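You operate a simulated robot arm through the tools that you are given. There is no shell and no other tool. Be economical: measure what you need, move in short steps, check, and stop when the job is done.

You run a simulated robot arm. Do the job below in one go: nothing can be reset, and whatever is moved stays where it is left.

JOB
Load the cable reel on the hand cart and fit both yellow cart stakes.
Fine: brake lever on before loading; the stakes go in the two aisle pockets. Set down upright: cable reel.
Where things are to end (x, y in the base frame): cable reel within 0.06 m of [0.96, -0.06].

It is judged by the outcome, as a careful person would: the job done as asked, and still so three seconds after it is handed in. It fails if anything else is knocked over, pushed out of place, dropped, spilled or broken.

ROBOT AND FRAMES
A 6-joint arm with a two-finger parallel gripper on a trunk, on a base that drives. Base frame: it is fixed to the floor where the robot stands at the start and does not move with it; the origin is under the middle of the robot, x ahead of it, y to its left, z up. Lengths are in m, angles in degrees, forces in N, time in s.
With the tool pointing down near the work surface it reaches from about 0.3 to 0.7 m from the robot's upright axis, wherever it stands. Its first joint turns from -166.0 to 166.0 degrees. Places, roughly: aisle pocket by the end flap [1, -0.4, 0.5]; aisle pocket by the push handle [0.7, -0.2, 0.5]; brake lever of the hand cart [0.5, 0, 0.8]; cable reel [2, -0.75, 0.75]; deck of the hand cart [1, 0, 0.6]; green cart stake [1.5, -0.5, 1]; yellow cart stake [1.5, -0.5, 1]. Payload 4.1 kg.
Tool frame: the origin (TCP) lies between the finger pads and is the grasp point; the fingertips stand 0.023 m ahead of it; z points along the fingers, y is the line along which they close. Largest opening 0.094 m; finger width 0.038, thickness 0.01; the body of the gripper, 0.054 by 0.096 m, starts 0.039 m behind the TCP.
Orientation is told as [roll, pitch, yaw] about the base's x, y, z axes, in that order, counted from this pose: with the fingers straight down and closing along the base's y, the tool's x points along the base's -x, its y along +y and its z along -z.

CONTROLS
- The arm moves only by the tool drive_tool. Its argument "plan" is a list of rows, each an object (a shift or turn left out is 0, a gripper value left out holds the last) with "dp": the shift along the base's x, y, z in m, a list of three; "rot": the turn, a rotation vector about the base's x, y, z in degrees, a list of three; "hand": the gripper command, from -1 (shut) to 1 (fully open), values between in proportion. In form: [{"dp": [tx, ty, tz], "rot": [rx, ry, rz], "hand": hand}, ...]. A call has 1 to 10 rows; each row shifts and turns the commanded pose from where the row before left it. Rows are played at 5 a second. More than 0.05 m and 8.6 degrees between two rows, or a gripper value outside its range, and nothing of the call is played. A pose out of reach is approached as far as the arm can. The call stops where the force on the tool passes 40 N (or 10 N more than at its start, if that is more) or the arm is blocked; 0.2 s more then pass. Each finger travels about 0.045 m/s and halts on what it meets, pressing with about 42 N; the grip force reading is that of the motor and also rises with nothing between the fingers. The clock runs only during rows and for 0.2 s after the last one: add rows that do not move to give the fingers time. It gives the time, the measured TCP pose, the force on the tool (base axes), the opening and the grip force at its end, in the units of the frame above (readings bear some noise), with the torque about the TCP (base axes, N m) and any sound that the robot's microphone picked up.
- Cameras (640 x 400 px; columns grow to the right, rows downward): "scene" is now at [0.009, 0.1243, 1.3843]; the picture's right is [-0.52, -0.85, 0.00], its down [-0.62, 0.38, -0.69] and it looks along [0.59, -0.36, -0.72] (base axes); focal length 265 px, centre (320, 200). "wrist" rides on the gripper at [0.086, 0.016, -0.075] in the tool frame; the picture's right is [-0.18, 0.98, 0.00], its down [-0.58, -0.11, -0.81] and it looks along [-0.79, -0.15, 0.59] (tool axes); focal length 243 px, centre (320, 200). There is no depth. A picture from a camera that has moved, and an enlarged one, comes with that camera's place and axes in the base frame and with its lens.
- get_image(camera): a new picture of that camera. No time passes.
- lift_body(by): slides the trunk up (or, below 0, down) by that many m; the arm and the scene camera ride with it, the base frame stays. It gives what a move gives, with no picture.
- base_move(legs): drives the robot by 1 to 6 legs, each [ahead, turn to the left] in m and degrees, along the robot's own axes; the way and the turn of a leg run together, so that a leg with both is an arc; at most 1.5 m and 180 degrees a leg. The arm and the cameras ride along, it lands a little off, and it stops where it bumps. It gives what a move gives.
- aim_head(pan, tilt): turns the head with the scene camera to pan (to the left, within 155 degrees either way) and tilt (down, from -29 to 69), counted from straight ahead of the robot. It gives what a move gives.
- enlarge(camera, box): a new picture of the part [left, top, right, bottom] of that camera's present view, enlarged. No time passes.
- job_done(): hands the job in; it is judged then, once.

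Go step by step. Nothing tells you exact positions but the pictures and the camera data: compare them with the known pose of the tool, close in by small moves and look again before you grip or let go. The budget is 120 turns and 90 pictures, counting those below and the enlarged ones. Unless the task says otherwise, let go and move clear before handing in.

The tools are called as name(argument=value, ...) on one line, values as JSON. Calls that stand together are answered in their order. drive_tool: Moves the arm, as the interface text tells. Its arguments: {"type":"object","properties":{"plan":{"type":"array","items":{"type":"object","properties":{"dp":{"type":"array","items":{"type":"number"}},"rot":{"type":"array","items":{"type":"number"}},"hand":{"type":"number"}}}}},"required":["plan"]} The other tools are called the same way: lift_body (by) slides the trunk up or down; base_move (legs) drives the base; aim_head (pan, tilt) turns the head that bears the scene camera; get_image (camera) takes a picture; enlarge (camera, box) takes an enlarged picture of a part of a camera's view; job_done () hands the job in.

At the start:

```text
clock: 0.0
tcp_pos: [0.4056, -0.1993, 0.9935]
ee_rot: [0.1, 0.0, 0.0]
contact_force: [0.0, -0.6, 0.2]
wrist_torque: [-0.01, 0.02, 0.0]
grip_width: 0.094
grip_force: 0.1
trunk travel left (down, up): [-0.35, 0.24]
robot x, y, heading: [-0.0016, 0.0011, 0.2]
head pan, tilt: [-31.5, 46.4]
```

scene: 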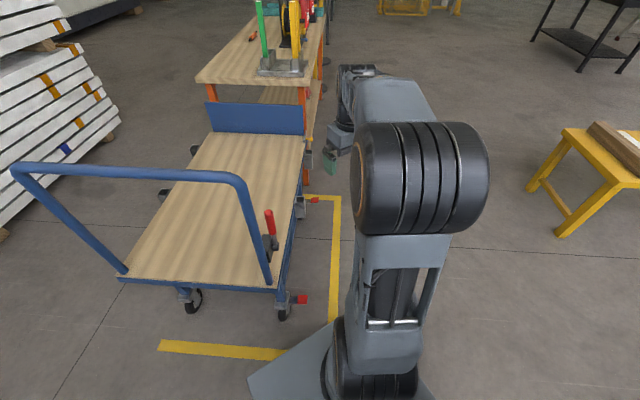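
wrist: 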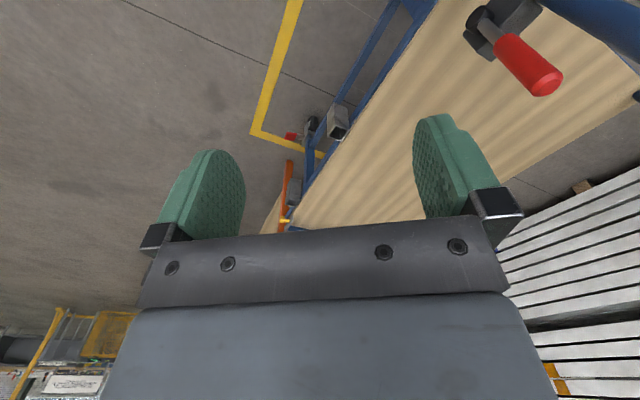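

I see the hand cart ahead-left with a red brake lever near the push handle and a bench beyond carrying stakes and a reel. I'll look closer at these first.

enlarge(camera="scene", box=[180, 0, 360, 112])

enlarge(camera="scene", box=[200, 120, 360, 320])

aim_head(pan=-15, tilt=25)

get_image(camera="scene")

```text
3.56 times, centred on (270, 56) of scene
camera zoom: at [0.009, 0.1243, 1.3843], right [-0.52, -0.85, 0.0], down [-0.62, 0.38, -0.69], along [0.59, -0.36, -0.72], focal length 942 px, centre (498, 712)
```

zoom: 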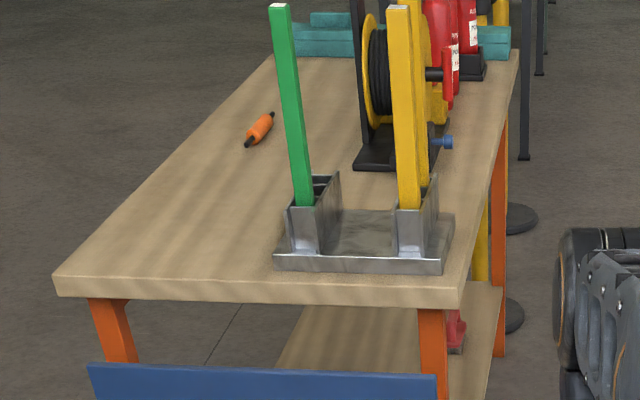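

```text
2.00 times, centred on (280, 220) of scene
camera zoom: at [0.009, 0.1243, 1.3843], right [-0.52, -0.85, 0.0], down [-0.62, 0.38, -0.69], along [0.59, -0.36, -0.72], focal length 530 px, centre (400, 160)
```

zoom: 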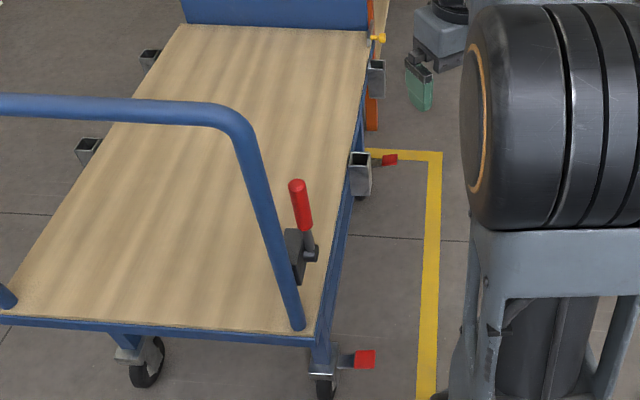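

```text
clock: 0.8
tcp_pos: [0.4061, -0.1994, 0.993]
ee_rot: [0.0, 0.0, 0.0]
contact_force: [0.5, 0.7, 0.5]
wrist_torque: [0.03, -0.01, 0.02]
grip_width: 0.0937
grip_force: 0.1
trunk travel left (down, up): [-0.35, 0.24]
robot x, y, heading: [0.0011, -0.0003, -0.3]
head pan, tilt: [-15.0, 25.0]
```

```text
85 pictures are left
camera scene: at [0.0297, 0.1423, 1.4168], right [-0.26, -0.97, 0.0], down [-0.41, 0.11, -0.91], along [0.88, -0.23, -0.42], focal length 265 px, centre (320, 200)
```

scene: 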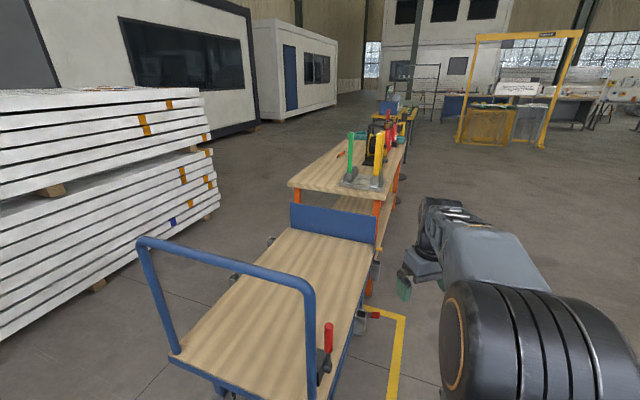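

The cart stands yawed about -34°, and a bench with the stake rack and reel is beyond it. I'll zoom on the lever and the bench.

enlarge(camera="scene", box=[330, 90, 430, 200])

enlarge(camera="scene", box=[280, 300, 400, 400])

enlarge(camera="wrist", box=[420, 0, 640, 130])

```text
3.64 times, centred on (380, 145) of scene
camera zoom: at [0.0297, 0.1423, 1.4168], right [-0.26, -0.97, 0.0], down [-0.41, 0.11, -0.91], along [0.88, -0.23, -0.42], focal length 964 px, centre (102, 400)
```

zoom: 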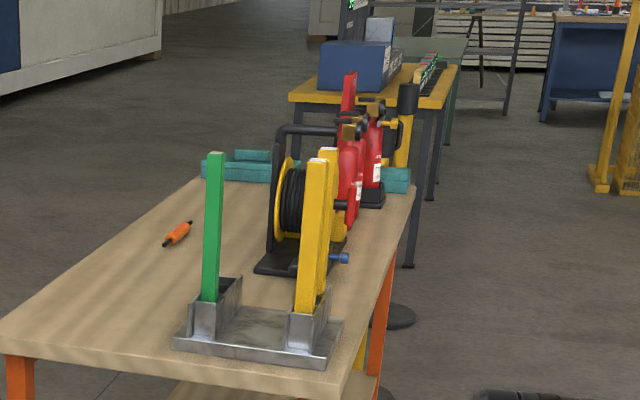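

```text
4.00 times, centred on (340, 350) of scene
camera zoom: at [0.0297, 0.1423, 1.4168], right [-0.26, -0.97, 0.0], down [-0.41, 0.11, -0.91], along [0.88, -0.23, -0.42], focal length 1060 px, centre (240, -400)
```

zoom: 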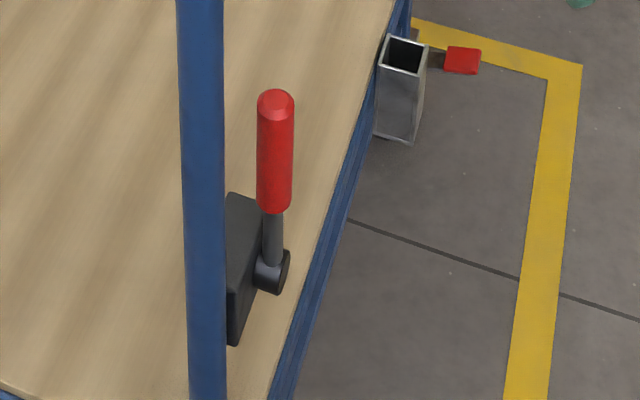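

```text
2.91 times, centred on (530, 65) of wrist
camera zoom: at [0.3201, -0.1843, 1.0672], right [0.18, 0.98, 0.0], down [0.58, -0.11, 0.81], along [0.79, -0.15, -0.59], focal length 706 px, centre (-291, 593)
```

zoom: 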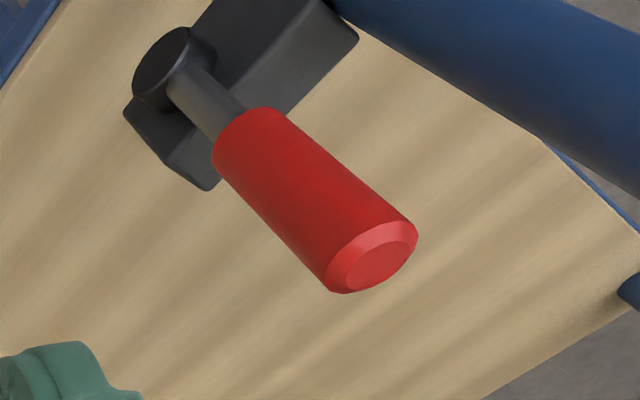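

The lever stands vertical at about (0.48, 0.0), tip z ≈ 0.85, with its swing plane along the cart's length. I'll yaw the gripper so its closing line is the lever's pivot axis with the wrist camera away from the handle tube.

drive_tool(plan=[{"rot": [0, 0, 8.5]}, {"rot": [0, 0, 8.5]}, {"rot": [0, 0, 8.5]}, {"rot": [0, 0, 8.5]}, {"rot": [0, 0, 8.5]}, {"rot": [0, 0, 8.5]}, {"rot": [0, 0, 8.5]}, {"rot": [0, 0, 8.5]}, {"rot": [0, 0, 8.5]}, {"rot": [0, 0, 8.5]}])

drive_tool(plan=[{"rot": [0, 0, 8.5]}, {"rot": [0, 0, 8.5]}, {"rot": [0, 0, 8.5]}, {"rot": [0, 0, 8.5]}, {"rot": [0, 0, 8.5]}, {"rot": [0, 0, 8.5]}, {"rot": [0, 0, 8]}])

get_image(camera="wrist")

aim_head(pan=-10, tilt=50)

get_image(camera="scene")

```text
clock: 3.0
tcp_pos: [0.4063, -0.2002, 0.9939]
ee_rot: [0.0, 0.0, 85.1]
contact_force: [-0.2, -0.2, 0.5]
wrist_torque: [0.0, -0.01, 0.03]
grip_width: 0.0939
grip_force: 0.1
trunk travel left (down, up): [-0.35, 0.24]
robot x, y, heading: [0.0028, -0.0016, 0.1]
head pan, tilt: [-15.0, 25.0]
```

```text
clock: 4.7
tcp_pos: [0.4087, -0.1932, 0.993]
ee_rot: [0.2, 0.1, 143.8]
contact_force: [0.1, -0.1, 0.6]
wrist_torque: [0.02, -0.02, 0.03]
grip_width: 0.094
grip_force: 0.1
out of reach, approached as far as the arm can: row 7
trunk travel left (down, up): [-0.35, 0.24]
robot x, y, heading: [-0.0003, 0.0007, 0.3]
head pan, tilt: [-15.0, 25.0]
```

```text
81 pictures are left
camera wrist: at [0.4707, -0.258, 1.067], right [-0.73, -0.68, 0.0], down [-0.4, 0.43, 0.81], along [-0.55, 0.59, -0.59], focal length 243 px, centre (320, 200)
```

wrist: 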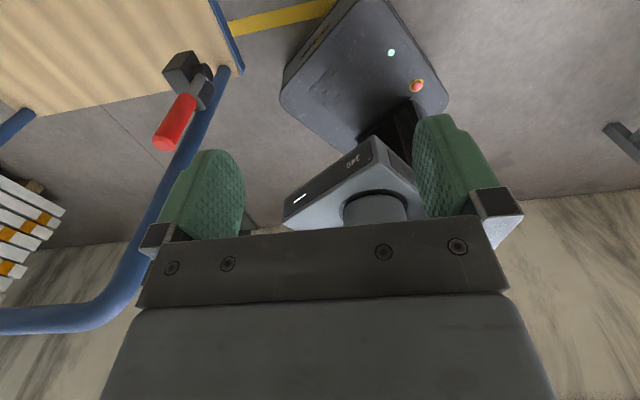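

```text
clock: 5.5
tcp_pos: [0.4082, -0.1941, 0.9934]
ee_rot: [0.2, 0.0, 143.8]
contact_force: [0.0, -0.3, 0.3]
wrist_torque: [-0.03, -0.01, 0.02]
grip_width: 0.094
grip_force: 0.2
trunk travel left (down, up): [-0.35, 0.24]
robot x, y, heading: [0.0002, 0.0027, 0.1]
head pan, tilt: [-10.0, 50.0]
```

```text
80 pictures are left
camera scene: at [0.0166, 0.1528, 1.3794], right [-0.17, -0.98, 0.0], down [-0.75, 0.13, -0.64], along [0.63, -0.11, -0.77], focal length 265 px, centre (320, 200)
```

scene: 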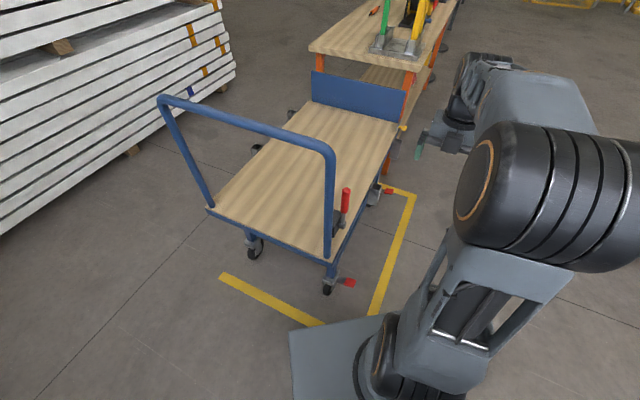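

The cart, bench and aisle are parallel (about -36°). I'll work from the aisle side so the forearm does not cross the push handle: drive to about 0.43 m from the cart edge with heading -36°.

base_move(legs=[[0, -67], [0.22, 0], [0.21, 31]])

aim_head(pan=50, tilt=50)

get_image(camera="scene")

get_image(camera="wrist")

```text
clock: 11.7
tcp_pos: [0.4311, -0.7607, 0.9932]
ee_rot: [0.1, 0.0, 107.7]
contact_force: [-0.5, -0.6, 0.1]
wrist_torque: [-0.02, 0.01, 0.05]
grip_width: 0.094
grip_force: 0.1
trunk travel left (down, up): [-0.35, 0.24]
robot x, y, heading: [0.216, -0.361, -36.1]
head pan, tilt: [-10.0, 50.0]
```

```text
clock: 12.9
tcp_pos: [0.4311, -0.7604, 0.9932]
ee_rot: [0.2, 0.0, 107.7]
contact_force: [-0.5, 0.4, 1.0]
wrist_torque: [0.01, 0.0, 0.02]
grip_width: 0.094
grip_force: 0.0
trunk travel left (down, up): [-0.35, 0.24]
robot x, y, heading: [0.2154, -0.3613, -36.1]
head pan, tilt: [50.0, 50.0]
```

```text
79 pictures are left
camera scene: at [0.3388, -0.1756, 1.3794], right [0.24, -0.97, 0.0], down [-0.74, -0.18, -0.64], along [0.62, 0.15, -0.77], focal length 265 px, centre (320, 200)
```

scene: 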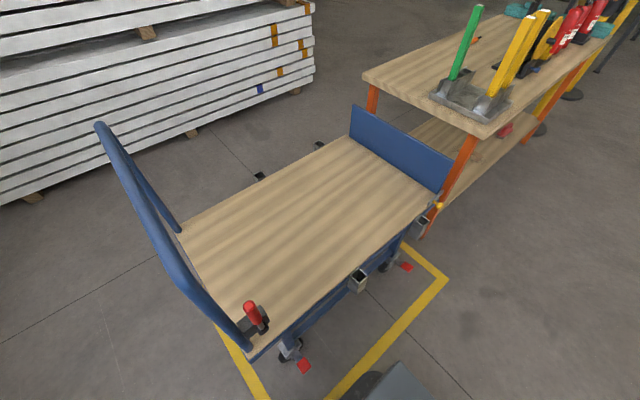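

```text
78 pictures are left
camera wrist: at [0.4433, -0.8487, 1.067], right [-0.99, -0.12, 0.0], down [-0.07, 0.59, 0.81], along [-0.1, 0.8, -0.59], focal length 243 px, centre (320, 200)
```

wrist: 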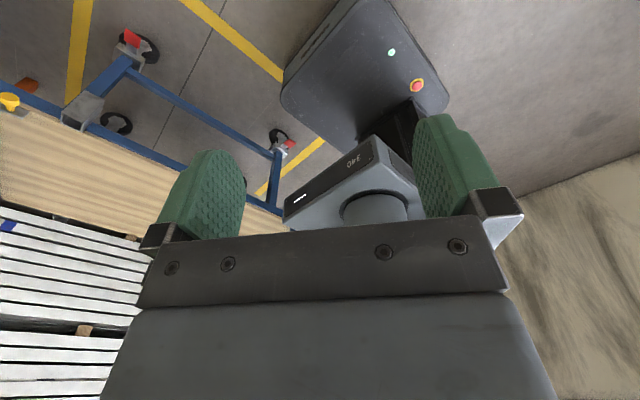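

enlarge(camera="scene", box=[200, 270, 320, 370])

enlarge(camera="scene", box=[330, 160, 470, 310])

```text
4.00 times, centred on (260, 320) of scene
camera zoom: at [0.3388, -0.1756, 1.3794], right [0.24, -0.97, 0.0], down [-0.74, -0.18, -0.64], along [0.62, 0.15, -0.77], focal length 1060 px, centre (560, -280)
```

zoom: 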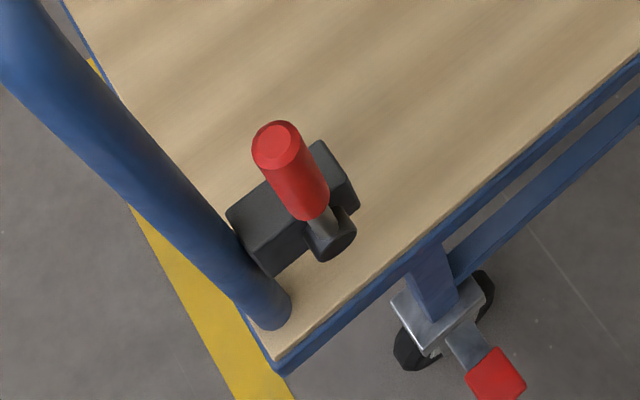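

```text
2.67 times, centred on (400, 235) of scene
camera zoom: at [0.3388, -0.1756, 1.3794], right [0.24, -0.97, 0.0], down [-0.74, -0.18, -0.64], along [0.62, 0.15, -0.77], focal length 707 px, centre (107, 107)
```

zoom: 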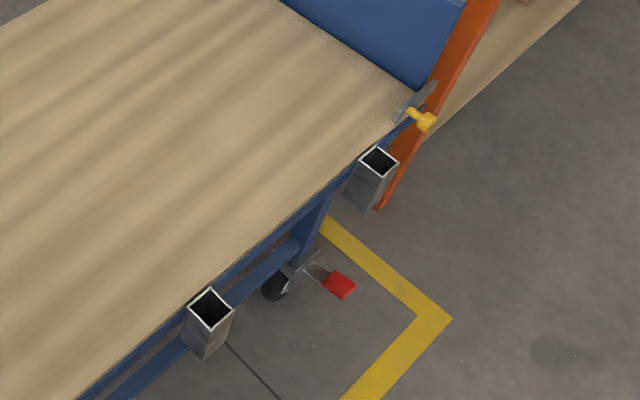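

Robot is at (0.215, -0.361) heading -36°. The lever is confirmed vertical at (0.472, -0.002), with tip at 0.85, beside the tube, so it can only swing toward the deck. I'll swing the arm around with a forward-leaning tool.

drive_tool(plan=[{"dp": [0.034, 0.032, 0], "rot": [0, 0, 3.6]}, {"dp": [0.034, 0.032, 0], "rot": [0, 0, 3.6]}, {"dp": [0.034, 0.032, 0], "rot": [0, 0, 3.6]}, {"dp": [0.034, 0.032, 0], "rot": [0, 0, 3.6]}, {"dp": [0.034, 0.032, 0], "rot": [0, 0, 3.6]}, {"dp": [0.013, 0.048, 0], "rot": [0, 0, 3.6]}, {"dp": [0.013, 0.048, 0], "rot": [0, 0, 3.6]}, {"dp": [0.013, 0.048, 0], "rot": [0, 0, 3.6]}, {"dp": [0.013, 0.048, 0], "rot": [0, 0, 3.6]}, {"dp": [0.013, 0.048, 0], "rot": [0, 0, 3.6]}])

drive_tool(plan=[{"dp": [-0.013, 0.048, 0]}, {"dp": [-0.013, 0.048, 0]}, {"dp": [-0.013, 0.048, 0], "rot": [4.9, 6.7, 0]}, {"dp": [-0.013, 0.048, 0], "rot": [4.9, 6.7, 0]}, {"dp": [-0.013, 0.048, 0], "rot": [4.9, 6.7, 0]}])

get_image(camera="scene")

```text
clock: 15.2
tcp_pos: [0.6665, -0.3603, 0.9921]
ee_rot: [0.2, 0.1, 143.8]
contact_force: [-0.5, -0.8, -0.7]
wrist_torque: [-0.01, 0.04, 0.03]
grip_width: 0.0939
grip_force: 0.0
trunk travel left (down, up): [-0.35, 0.24]
robot x, y, heading: [0.2135, -0.3626, -36.2]
head pan, tilt: [50.0, 50.0]
```

```text
clock: 16.4
tcp_pos: [0.6009, -0.1199, 0.9936]
ee_rot: [0.3, -25.0, 143.5]
contact_force: [-0.3, -0.2, -0.1]
wrist_torque: [-0.01, 0.02, 0.03]
grip_width: 0.0938
grip_force: 0.0
trunk travel left (down, up): [-0.35, 0.24]
robot x, y, heading: [0.2117, -0.3622, -36.2]
head pan, tilt: [50.0, 50.0]
```

```text
75 pictures are left
camera scene: at [0.3389, -0.1754, 1.3793], right [0.24, -0.97, 0.0], down [-0.74, -0.18, -0.64], along [0.62, 0.15, -0.77], focal length 265 px, centre (320, 200)
```

scene: 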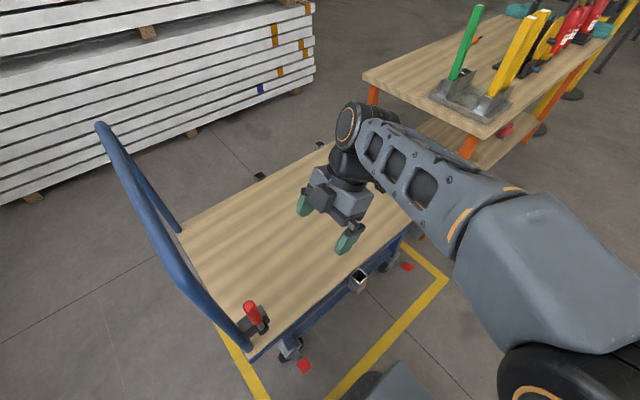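

drive_tool(plan=[{"dp": [-0.032, 0.029, 0]}, {"dp": [-0.032, 0.029, 0]}, {"dp": [-0.032, 0.03, -0.03]}, {"dp": [-0.033, 0.03, -0.03]}])

enlarge(camera="scene", box=[140, 210, 380, 360])

get_image(camera="wrist")

```text
refused: row 3 steps farther than a row can; nothing moved
```

```text
2.67 times, centred on (260, 285) of scene
camera zoom: at [0.3389, -0.1754, 1.3793], right [0.24, -0.97, 0.0], down [-0.74, -0.18, -0.64], along [0.62, 0.15, -0.77], focal length 707 px, centre (480, -27)
```

zoom: 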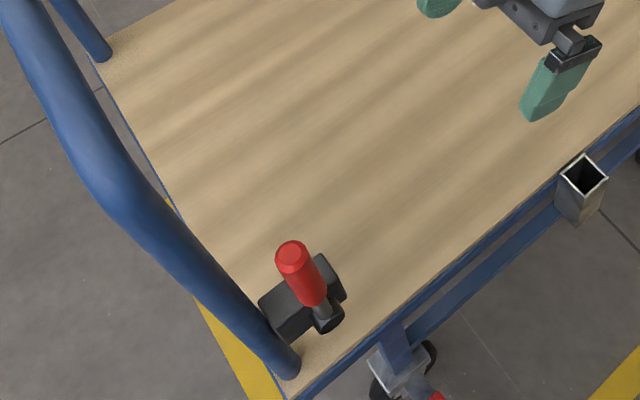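

```text
73 pictures are left
camera wrist: at [0.6814, -0.1987, 1.0239], right [-0.72, -0.69, 0.08], down [-0.08, 0.2, 0.98], along [-0.69, 0.69, -0.2], focal length 243 px, centre (320, 200)
```

wrist: 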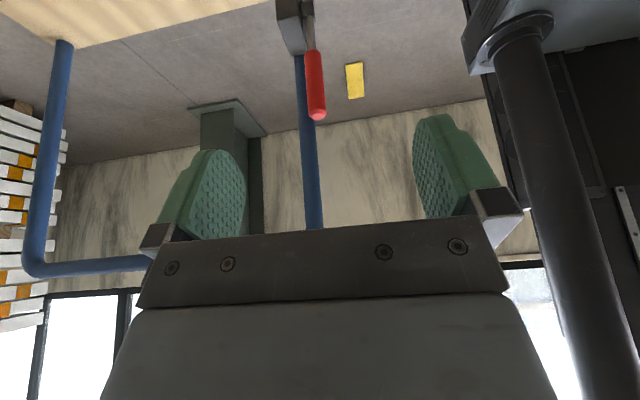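

drive_tool(plan=[{"dp": [-0.032, 0.029, -0.015]}, {"dp": [-0.032, 0.029, -0.015]}, {"dp": [-0.032, 0.03, -0.015]}, {"dp": [-0.033, 0.03, -0.015]}])

enlarge(camera="scene", box=[140, 210, 380, 360])

get_image(camera="wrist")

```text
clock: 17.4
tcp_pos: [0.472, -0.0028, 0.9338]
ee_rot: [0.4, -25.0, 143.6]
contact_force: [0.7, -0.7, -0.8]
wrist_torque: [0.0, -0.01, -0.02]
grip_width: 0.0939
grip_force: 0.0
trunk travel left (down, up): [-0.35, 0.24]
robot x, y, heading: [0.2157, -0.3622, -36.2]
head pan, tilt: [50.0, 50.0]
```

```text
2.67 times, centred on (260, 285) of scene
camera zoom: at [0.3389, -0.1754, 1.3794], right [0.24, -0.97, 0.0], down [-0.74, -0.18, -0.64], along [0.62, 0.15, -0.77], focal length 707 px, centre (480, -27)
```

zoom: 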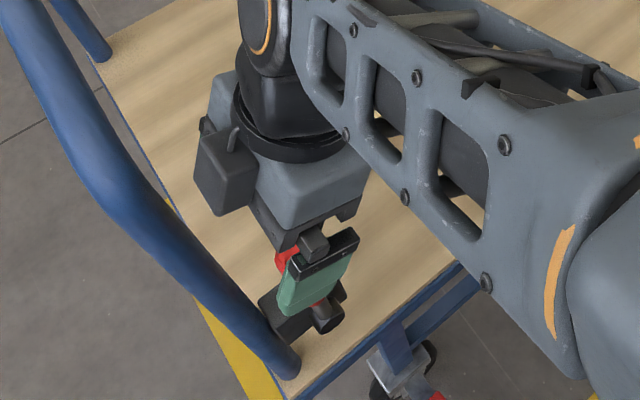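

```text
71 pictures are left
camera wrist: at [0.5525, -0.0808, 0.9637], right [-0.72, -0.69, 0.08], down [-0.09, 0.2, 0.98], along [-0.69, 0.69, -0.2], focal length 243 px, centre (320, 200)
```

wrist: 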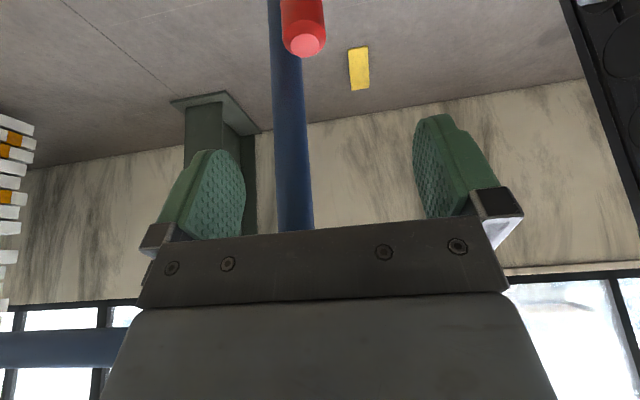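

drive_tool(plan=[{"dp": [-0.004, -0.005, -0.03]}, {"dp": [0, 0, -0.03]}, {"dp": [0, 0, -0.03]}, {"dp": [0, 0, -0.022]}, {"hand": -1}, {"hand": -1}, {"hand": -1}, {"hand": -1}, {"hand": -1}])

enlarge(camera="scene", box=[140, 210, 380, 360])

```text
clock: 19.3
tcp_pos: [0.474, -0.0006, 0.8196]
ee_rot: [-0.6, -24.8, 143.6]
contact_force: [19.5, 28.9, -13.5]
wrist_torque: [-1.41, 1.17, -0.08]
grip_width: 0.024
grip_force: 37.1
trunk travel left (down, up): [-0.35, 0.24]
robot x, y, heading: [0.2121, -0.3639, -36.1]
head pan, tilt: [50.0, 50.0]
stopped in row 9: the force on the tool passed its limit (the readings are from after the stop); the commanded pose is now the measured one
```

```text
2.67 times, centred on (260, 285) of scene
camera zoom: at [0.3415, -0.1712, 1.3782], right [0.24, -0.97, 0.0], down [-0.75, -0.19, -0.64], along [0.62, 0.15, -0.77], focal length 707 px, centre (480, -27)
```

zoom: 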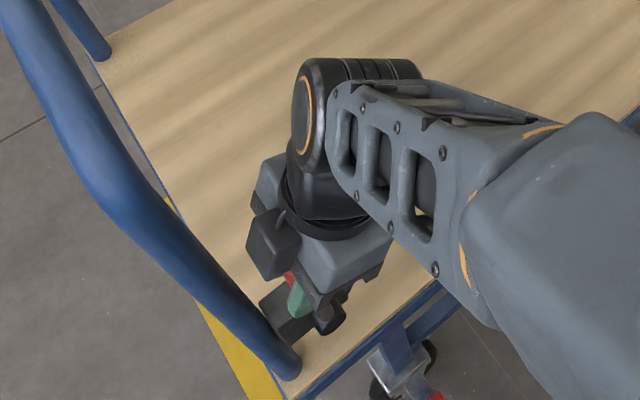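

Lever gripped. I'll ease the side force and swing it toward the deck in small arc steps, watching the force.

drive_tool(plan=[{"dp": [0.0025, 0.0035, 0], "hand": -1}, {"dp": [0.0098, -0.0072, -0.001]}, {"dp": [0.0098, -0.0072, -0.0011]}])

```text
clock: 20.1
tcp_pos: [0.4964, -0.0172, 0.8201]
ee_rot: [-0.6, -24.8, 143.5]
contact_force: [14.1, 3.7, 9.5]
wrist_torque: [-2.11, 0.17, -0.02]
grip_width: 0.0237
grip_force: 45.0
trunk travel left (down, up): [-0.35, 0.24]
robot x, y, heading: [0.2158, -0.3614, -36.5]
head pan, tilt: [50.0, 50.0]
```

drive_tool(plan=[{"dp": [0.0095, -0.007, -0.003]}, {"dp": [0.0095, -0.007, -0.0033]}, {"dp": [0.009, -0.0065, -0.005]}, {"dp": [0.009, -0.0065, -0.0055]}])

enlarge(camera="scene", box=[140, 210, 380, 360])

get_image(camera="wrist")

```text
clock: 20.8
tcp_pos: [0.5153, -0.0294, 0.8157]
ee_rot: [-0.9, -24.9, 143.7]
contact_force: [4.8, -3.6, 11.6]
wrist_torque: [-2.02, 0.69, 0.17]
grip_width: 0.0242
grip_force: 44.3
trunk travel left (down, up): [-0.35, 0.24]
robot x, y, heading: [0.2167, -0.3628, -35.8]
head pan, tilt: [50.0, 50.0]
stopped in row 3: the force on the tool passed its limit (the readings are from after the stop); the commanded pose is now the measured one
```

```text
2.67 times, centred on (260, 285) of scene
camera zoom: at [0.3391, -0.176, 1.3792], right [0.24, -0.97, 0.0], down [-0.74, -0.18, -0.64], along [0.62, 0.15, -0.77], focal length 707 px, centre (480, -27)
```

zoom: 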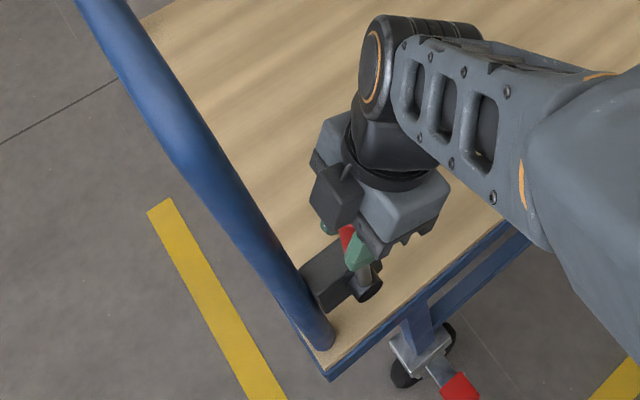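

```text
68 pictures are left
camera wrist: at [0.5948, -0.1108, 0.8464], right [-0.72, -0.69, 0.06], down [-0.09, 0.19, 0.98], along [-0.69, 0.7, -0.2], focal length 243 px, centre (320, 200)
```

wrist: 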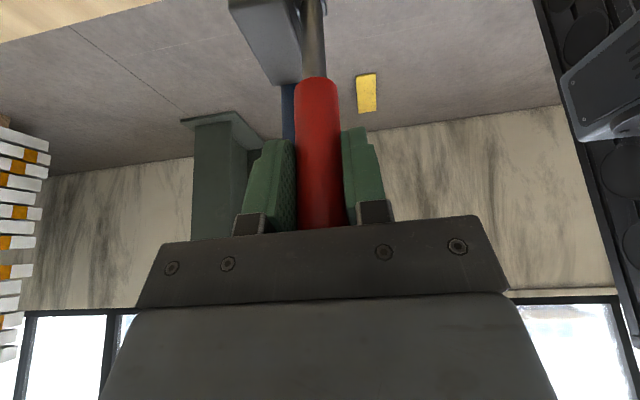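

Pushing moved the whole cart about 4 cm toward the bench rather than turning the lever. I'll inspect the lever before pushing it back.

enlarge(camera="scene", box=[230, 270, 310, 350])

get_image(camera="scene")

```text
5.00 times, centred on (270, 310) of scene
camera zoom: at [0.3391, -0.176, 1.3792], right [0.24, -0.97, 0.0], down [-0.74, -0.18, -0.64], along [0.62, 0.15, -0.77], focal length 1325 px, centre (570, -350)
```

zoom: 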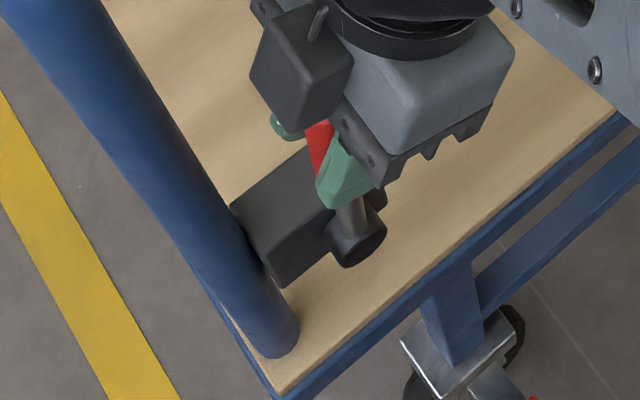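

```text
66 pictures are left
camera scene: at [0.3391, -0.176, 1.3792], right [0.24, -0.97, 0.0], down [-0.74, -0.18, -0.64], along [0.62, 0.15, -0.77], focal length 265 px, centre (320, 200)
```

scene: 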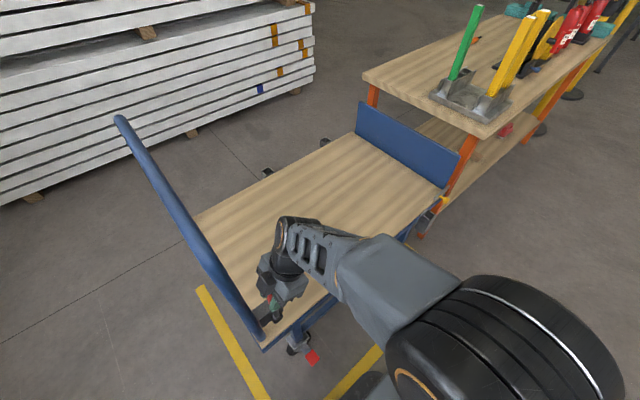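

drive_tool(plan=[{"dp": [-0.008, 0.0058, 0]}, {"dp": [-0.008, 0.0058, 0]}, {"dp": [-0.008, 0.0058, 0]}, {"dp": [-0.008, 0.0058, 0]}])

enlarge(camera="scene", box=[140, 210, 380, 360])

```text
clock: 21.8
tcp_pos: [0.4814, -0.0053, 0.8173]
ee_rot: [-0.9, -25.0, 143.7]
contact_force: [-4.0, 1.7, 16.8]
wrist_torque: [-1.19, 1.73, -0.06]
grip_width: 0.024
grip_force: 44.9
trunk travel left (down, up): [-0.35, 0.24]
robot x, y, heading: [0.2092, -0.36, -35.8]
head pan, tilt: [50.0, 50.0]
```

```text
2.67 times, centred on (260, 285) of scene
camera zoom: at [0.3373, -0.1752, 1.3795], right [0.24, -0.97, 0.0], down [-0.74, -0.19, -0.64], along [0.62, 0.16, -0.77], focal length 707 px, centre (480, -27)
```

zoom: 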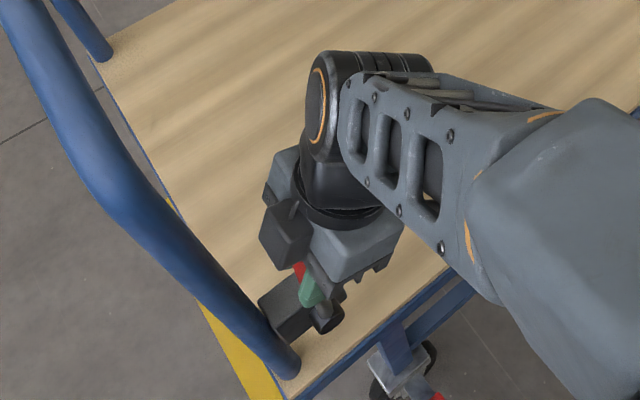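

The cart is back in place, and the lever may have turned slightly. I'll try again much more slowly so the cart's own friction can hold it.

drive_tool(plan=[{"dp": [0.0016, -0.0012, -0.0002], "hand": -1}, {"dp": [0.0016, -0.0012, -0.0002]}, {"dp": [0.0016, -0.0012, -0.0002]}, {"dp": [0.0016, -0.0012, -0.0002]}, {"dp": [0.0016, -0.0012, -0.0003]}, {"dp": [0.0016, -0.0012, -0.0003]}, {"dp": [0.0016, -0.0012, -0.0003]}, {"dp": [0.0016, -0.0012, -0.0003]}, {"dp": [0.0016, -0.0012, -0.0003]}, {"dp": [0.0016, -0.0012, -0.0003]}])

enlarge(camera="scene", box=[140, 210, 380, 360])

```text
clock: 23.4
tcp_pos: [0.4939, -0.0158, 0.8153]
ee_rot: [-0.9, -24.9, 143.7]
contact_force: [0.7, -4.1, 16.8]
wrist_torque: [-2.14, 1.39, 0.29]
grip_width: 0.0239
grip_force: 44.7
trunk travel left (down, up): [-0.35, 0.24]
robot x, y, heading: [0.2118, -0.3617, -36.0]
head pan, tilt: [50.0, 50.0]
stopped in row 8: the force on the tool passed its limit (the readings are from after the stop); the commanded pose is now the measured one
```

```text
2.67 times, centred on (260, 285) of scene
camera zoom: at [0.3383, -0.176, 1.3791], right [0.24, -0.97, 0.0], down [-0.74, -0.18, -0.64], along [0.62, 0.15, -0.77], focal length 707 px, centre (480, -27)
```

zoom: 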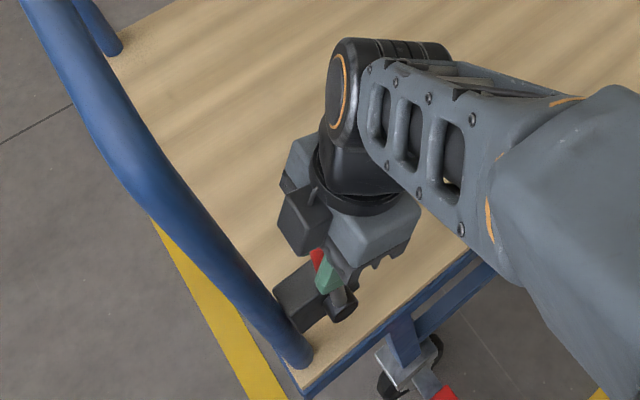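

Even slowly, 40 N moved the cart and not the lever, so forward looks like its end stop. I'll bring the cart back and test slowly in the other direction (toward the push handle).

drive_tool(plan=[{"dp": [-0.004, 0.0029, 0], "hand": -1}, {"dp": [-0.004, 0.0029, 0]}, {"dp": [-0.004, 0.0029, 0]}, {"dp": [-0.0016, 0.0012, 0]}, {"dp": [-0.0016, 0.0012, 0]}, {"dp": [-0.0016, 0.0012, 0]}, {"dp": [-0.0016, 0.0012, 0]}, {"dp": [-0.0016, 0.0012, 0]}])

enlarge(camera="scene", box=[140, 210, 380, 360])

```text
clock: 25.2
tcp_pos: [0.4731, 0.0013, 0.8164]
ee_rot: [-1.2, -24.9, 144.0]
contact_force: [0.0, -3.2, 21.4]
wrist_torque: [-1.87, 1.34, 0.15]
grip_width: 0.0239
grip_force: 44.8
trunk travel left (down, up): [-0.35, 0.24]
robot x, y, heading: [0.2159, -0.363, -36.3]
head pan, tilt: [50.0, 50.0]
```

```text
2.67 times, centred on (260, 285) of scene
camera zoom: at [0.338, -0.1763, 1.3797], right [0.24, -0.97, 0.0], down [-0.74, -0.18, -0.64], along [0.62, 0.16, -0.77], focal length 707 px, centre (480, -27)
```

zoom: 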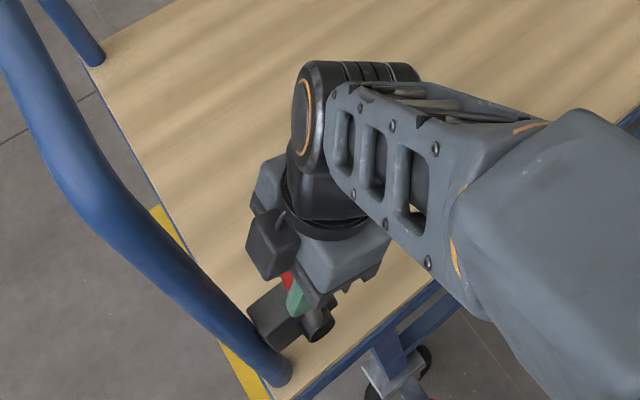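

get_image(camera="wrist")

enlarge(camera="scene", box=[220, 290, 280, 350])

```text
62 pictures are left
camera wrist: at [0.5523, -0.08, 0.846], right [-0.72, -0.69, 0.06], down [-0.1, 0.18, 0.98], along [-0.69, 0.7, -0.2], focal length 243 px, centre (320, 200)
```

wrist: 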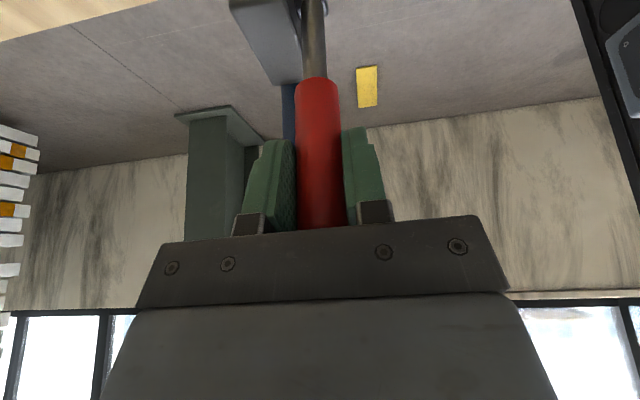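

```text
6.67 times, centred on (250, 320) of scene
camera zoom: at [0.338, -0.1763, 1.3797], right [0.24, -0.97, 0.0], down [-0.74, -0.18, -0.64], along [0.62, 0.16, -0.77], focal length 1767 px, centre (787, -600)
```

zoom: 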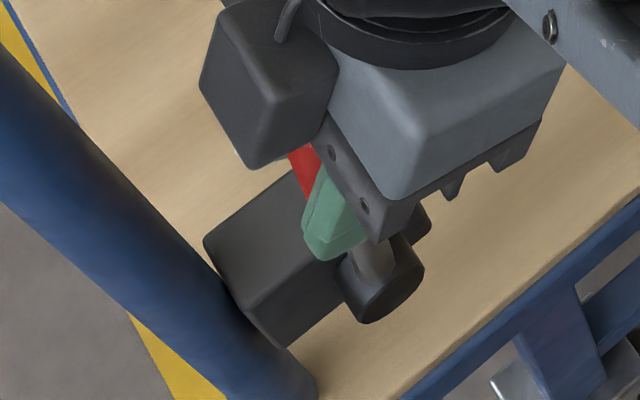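

Neither direction turned the lever because the gripper was not rotating with it. I'll now turn the tool together with the forward arc to apply a couple as well.

drive_tool(plan=[{"dp": [0, 0, 0.002], "hand": -1}, {"dp": [0.004, -0.0029, 0], "rot": [2.36, 3.24, 0]}, {"dp": [0.0079, -0.0058, -0.001], "rot": [2.36, 3.24, 0]}, {"dp": [0.0079, -0.0058, -0.001], "rot": [2.36, 3.24, 0]}, {"dp": [0.0075, -0.0055, -0.002], "rot": [2.36, 3.24, 0]}])

enlarge(camera="scene", box=[140, 210, 380, 360])

get_image(camera="wrist")

```text
clock: 26.4
tcp_pos: [0.5021, -0.0214, 0.8122]
ee_rot: [-0.7, -41.0, 143.6]
contact_force: [-5.7, -6.5, -27.4]
wrist_torque: [-1.99, 0.38, 0.74]
grip_width: 0.0242
grip_force: 45.4
trunk travel left (down, up): [-0.35, 0.24]
robot x, y, heading: [0.2149, -0.3657, -35.9]
head pan, tilt: [50.0, 50.0]
```

```text
2.67 times, centred on (260, 285) of scene
camera zoom: at [0.3395, -0.1742, 1.3788], right [0.24, -0.97, 0.0], down [-0.74, -0.18, -0.64], along [0.62, 0.15, -0.77], focal length 707 px, centre (480, -27)
```

zoom: 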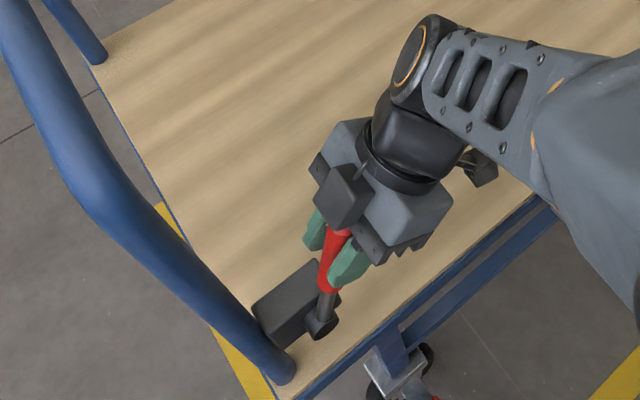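

```text
59 pictures are left
camera wrist: at [0.5846, -0.1033, 0.81], right [-0.7, -0.7, 0.11], down [0.13, 0.03, 0.99], along [-0.7, 0.71, 0.07], focal length 243 px, centre (320, 200)
```

wrist: 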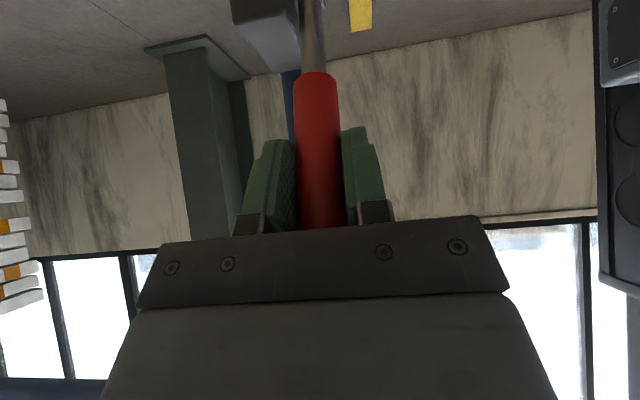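

The lever is turning forward and the cart now stays. Continuing the arc.

drive_tool(plan=[{"dp": [0.007, -0.0051, -0.006], "rot": [2.36, 3.24, 0], "hand": -1}, {"dp": [0.0072, -0.0053, -0.005], "rot": [2.36, 3.24, 0]}, {"dp": [0.0072, -0.0053, -0.005], "rot": [2.36, 3.24, 0]}, {"dp": [0.007, -0.0051, -0.0055], "rot": [2.36, 3.24, 0]}])

enlarge(camera="scene", box=[140, 210, 380, 360])

```text
clock: 27.4
tcp_pos: [0.53, -0.0413, 0.7945]
ee_rot: [-1.4, -57.3, 144.1]
contact_force: [-3.6, -7.5, 18.7]
wrist_torque: [-0.93, 2.16, 1.3]
grip_width: 0.024
grip_force: 44.6
trunk travel left (down, up): [-0.35, 0.24]
robot x, y, heading: [0.2115, -0.3671, -36.0]
head pan, tilt: [50.0, 50.0]
```

```text
2.67 times, centred on (260, 285) of scene
camera zoom: at [0.3377, -0.1767, 1.3799], right [0.24, -0.97, 0.0], down [-0.74, -0.18, -0.64], along [0.62, 0.16, -0.77], focal length 707 px, centre (480, -27)
```

zoom: 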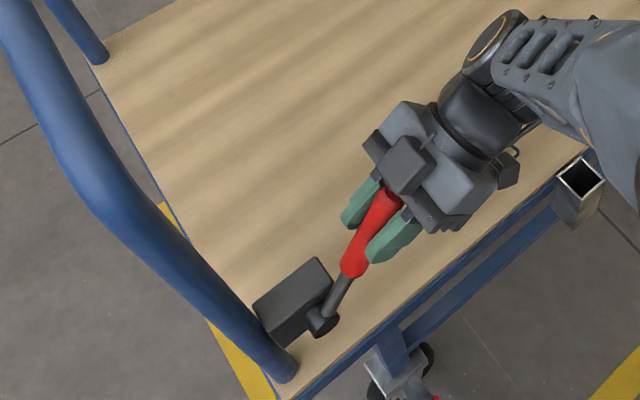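

drive_tool(plan=[{"dp": [0.0085, -0.0062, -0.008], "rot": [1.5, 2.0, 0], "hand": -1}, {"dp": [0.008, -0.0058, -0.009], "rot": [1.5, 2.0, 0]}, {"dp": [0.007, -0.0051, -0.0095], "rot": [1.5, 2.0, 0]}, {"dp": [0.0065, -0.0047, -0.01], "rot": [1.5, 2.0, 0]}])

enlarge(camera="scene", box=[140, 210, 380, 360])

```text
clock: 28.4
tcp_pos: [0.5583, -0.0617, 0.7536]
ee_rot: [-1.2, -67.0, 144.0]
contact_force: [-12.3, 7.0, 1.1]
wrist_torque: [-0.5, 1.73, 1.78]
grip_width: 0.024
grip_force: 45.2
trunk travel left (down, up): [-0.35, 0.24]
robot x, y, heading: [0.2174, -0.3586, -35.7]
head pan, tilt: [50.0, 50.0]
```

```text
2.67 times, centred on (260, 285) of scene
camera zoom: at [0.3371, -0.1741, 1.3791], right [0.24, -0.97, 0.0], down [-0.74, -0.19, -0.64], along [0.62, 0.16, -0.77], focal length 707 px, centre (480, -27)
```

zoom: 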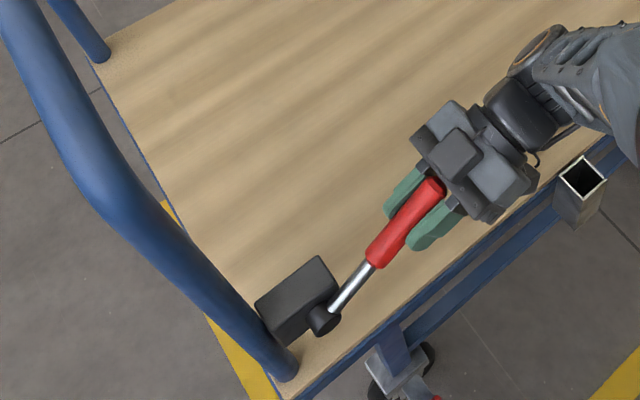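

drive_tool(plan=[{"dp": [0.005, -0.0036, -0.009], "rot": [0.9, 1.2, 0], "hand": -1}, {"dp": [0.004, -0.0029, -0.0095], "rot": [0.9, 1.2, 0]}, {"dp": [0.003, -0.0022, -0.01], "rot": [0.9, 1.2, 0]}, {"dp": [0.001, -0.0007, -0.01], "rot": [0.9, 1.2, 0]}])

get_image(camera="scene")

```text
clock: 29.4
tcp_pos: [0.5743, -0.07, 0.7159]
ee_rot: [-1.8, -72.9, 144.5]
contact_force: [-0.5, 0.0, 0.5]
wrist_torque: [-0.03, -0.02, -0.01]
grip_width: 0.0
grip_force: 42.5
trunk travel left (down, up): [-0.35, 0.24]
robot x, y, heading: [0.2139, -0.3624, -36.6]
head pan, tilt: [50.0, 50.0]
```

```text
56 pictures are left
camera scene: at [0.3393, -0.1754, 1.3792], right [0.24, -0.97, 0.0], down [-0.74, -0.18, -0.64], along [0.62, 0.15, -0.77], focal length 265 px, centre (320, 200)
```

scene: 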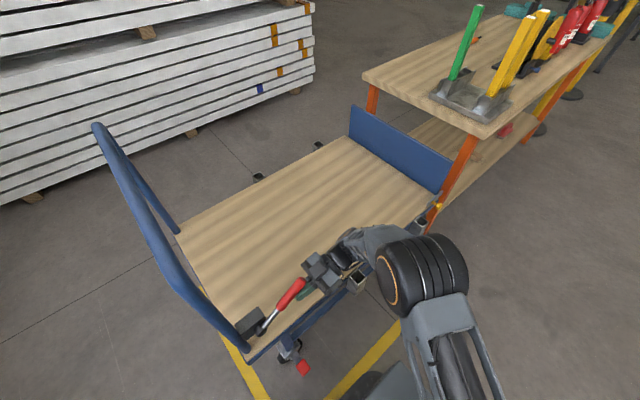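

enlarge(camera="scene", box=[230, 220, 390, 360])

get_image(camera="wrist")

```text
2.86 times, centred on (310, 290) of scene
camera zoom: at [0.3393, -0.1754, 1.3792], right [0.24, -0.97, 0.0], down [-0.74, -0.18, -0.64], along [0.62, 0.15, -0.77], focal length 757 px, centre (349, -57)
```

zoom: 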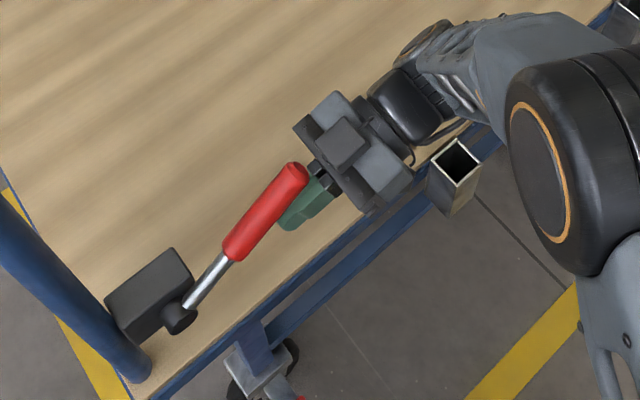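

```text
54 pictures are left
camera wrist: at [0.6418, -0.1434, 0.6546], right [-0.64, -0.75, 0.17], down [0.54, -0.28, 0.79], along [-0.55, 0.6, 0.59], focal length 243 px, centre (320, 200)
```

wrist: 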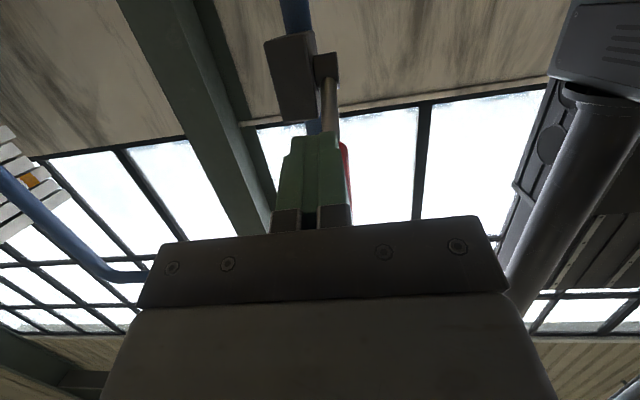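

The lever went over about 52° forward and the fingers slid off its end. I'll back off, upright the tool, and press on the lever to check it is at its stop.

drive_tool(plan=[{"dp": [0.03, -0.022, 0.011], "hand": -1}, {"dp": [0.03, -0.022, 0.011]}, {"dp": [0.01, -0.006, 0.03], "rot": [-4.9, -6.7, 0]}, {"dp": [0, 0, 0.03], "rot": [-4.9, -6.7, 0]}, {"dp": [0, 0, 0.03], "rot": [-4.9, -6.7, 0]}, {"dp": [0, 0, 0.03], "rot": [-4.9, -6.7, 0]}, {"dp": [0, 0, 0.03], "rot": [-4.9, -6.7, 0]}, {"dp": [0, 0, 0.03], "rot": [-4.9, -6.7, 0]}, {"rot": [-4.9, -6.7, 0]}, {"rot": [-4.0, -5.5, 0]}])

get_image(camera="scene")

```text
clock: 31.6
tcp_pos: [0.6426, -0.1222, 0.9193]
ee_rot: [-1.2, -8.0, 144.0]
contact_force: [-0.7, -0.4, -0.2]
wrist_torque: [0.01, 0.02, 0.02]
grip_width: 0.0001
grip_force: 42.9
trunk travel left (down, up): [-0.35, 0.24]
robot x, y, heading: [0.2129, -0.3627, -36.0]
head pan, tilt: [50.0, 50.0]
```

```text
53 pictures are left
camera scene: at [0.3386, -0.1751, 1.3793], right [0.24, -0.97, 0.0], down [-0.74, -0.18, -0.64], along [0.62, 0.15, -0.77], focal length 265 px, centre (320, 200)
```

scene: 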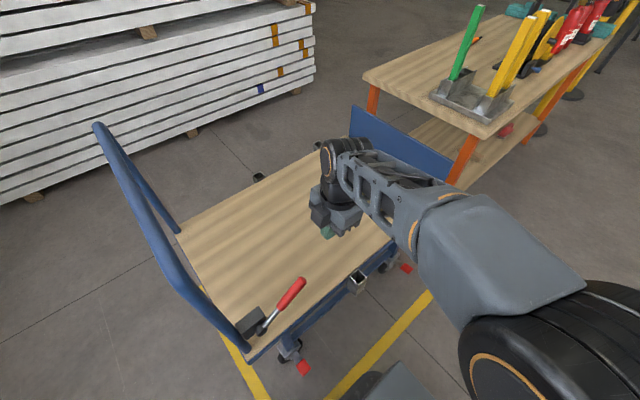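

drive_tool(plan=[{"dp": [-0.0255, 0.018, -0.01], "rot": [-2.4, -3.2, 0], "hand": -1}, {"dp": [-0.026, 0.018, -0.01], "rot": [-2.4, -3.2, 0]}, {"dp": [-0.026, 0.018, -0.04]}, {"dp": [0, 0, -0.025]}, {"dp": [0, 0, -0.012]}, {"dp": [0, 0, -0.012]}, {"dp": [0, 0, -0.012]}, {"dp": [0, 0, -0.012]}, {"dp": [0, 0, -0.012]}])

enlarge(camera="scene", box=[200, 220, 360, 360])

```text
refused: row 3 steps farther than a row can; nothing moved
```

```text
2.86 times, centred on (280, 290) of scene
camera zoom: at [0.3386, -0.1751, 1.3793], right [0.24, -0.97, 0.0], down [-0.74, -0.18, -0.64], along [0.62, 0.15, -0.77], focal length 757 px, centre (434, -57)
```

zoom: 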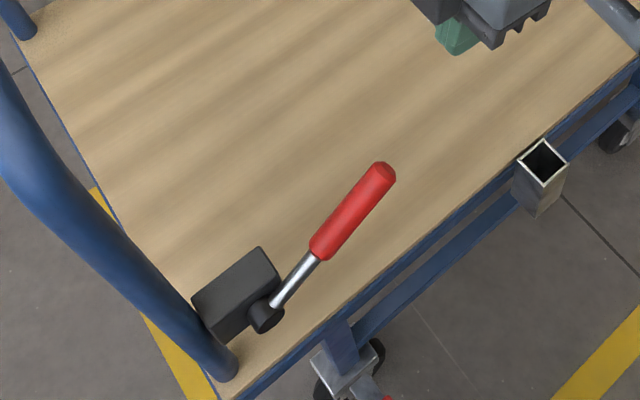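

drive_tool(plan=[{"dp": [-0.0255, 0.018, -0.02], "rot": [-2.4, -3.2, 0], "hand": -1}, {"dp": [-0.026, 0.018, -0.02], "rot": [-2.4, -3.2, 0]}, {"dp": [-0.026, 0.018, -0.02]}, {"dp": [0, 0, -0.025]}, {"dp": [0, 0, -0.012]}, {"dp": [0, 0, -0.012]}, {"dp": [0, 0, -0.012]}, {"dp": [0, 0, -0.012]}, {"dp": [0, 0, -0.012]}])

enlarge(camera="scene", box=[200, 220, 360, 360])

```text
clock: 33.2
tcp_pos: [0.5684, -0.0677, 0.8047]
ee_rot: [-1.7, 0.1, 143.8]
contact_force: [-5.6, -6.1, 18.0]
wrist_torque: [-0.33, -0.07, -0.13]
grip_width: 0.0
grip_force: 43.1
trunk travel left (down, up): [-0.35, 0.24]
robot x, y, heading: [0.2171, -0.3652, -35.9]
head pan, tilt: [50.0, 50.0]
stopped in row 8: the force on the tool passed its limit (the readings are from after the stop); the commanded pose is now the measured one
```

```text
2.86 times, centred on (280, 290) of scene
camera zoom: at [0.3378, -0.1771, 1.38], right [0.24, -0.97, 0.0], down [-0.74, -0.18, -0.64], along [0.63, 0.15, -0.77], focal length 757 px, centre (434, -57)
```

zoom: 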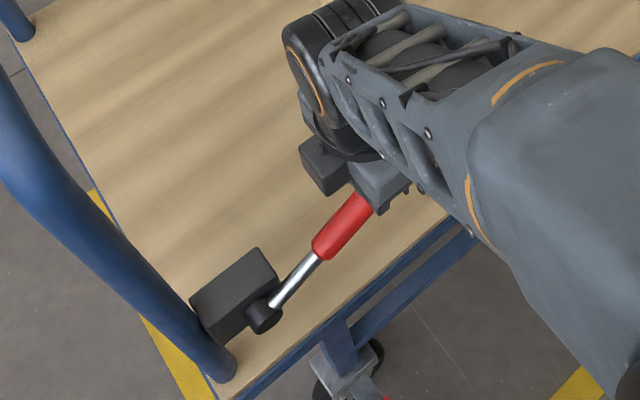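

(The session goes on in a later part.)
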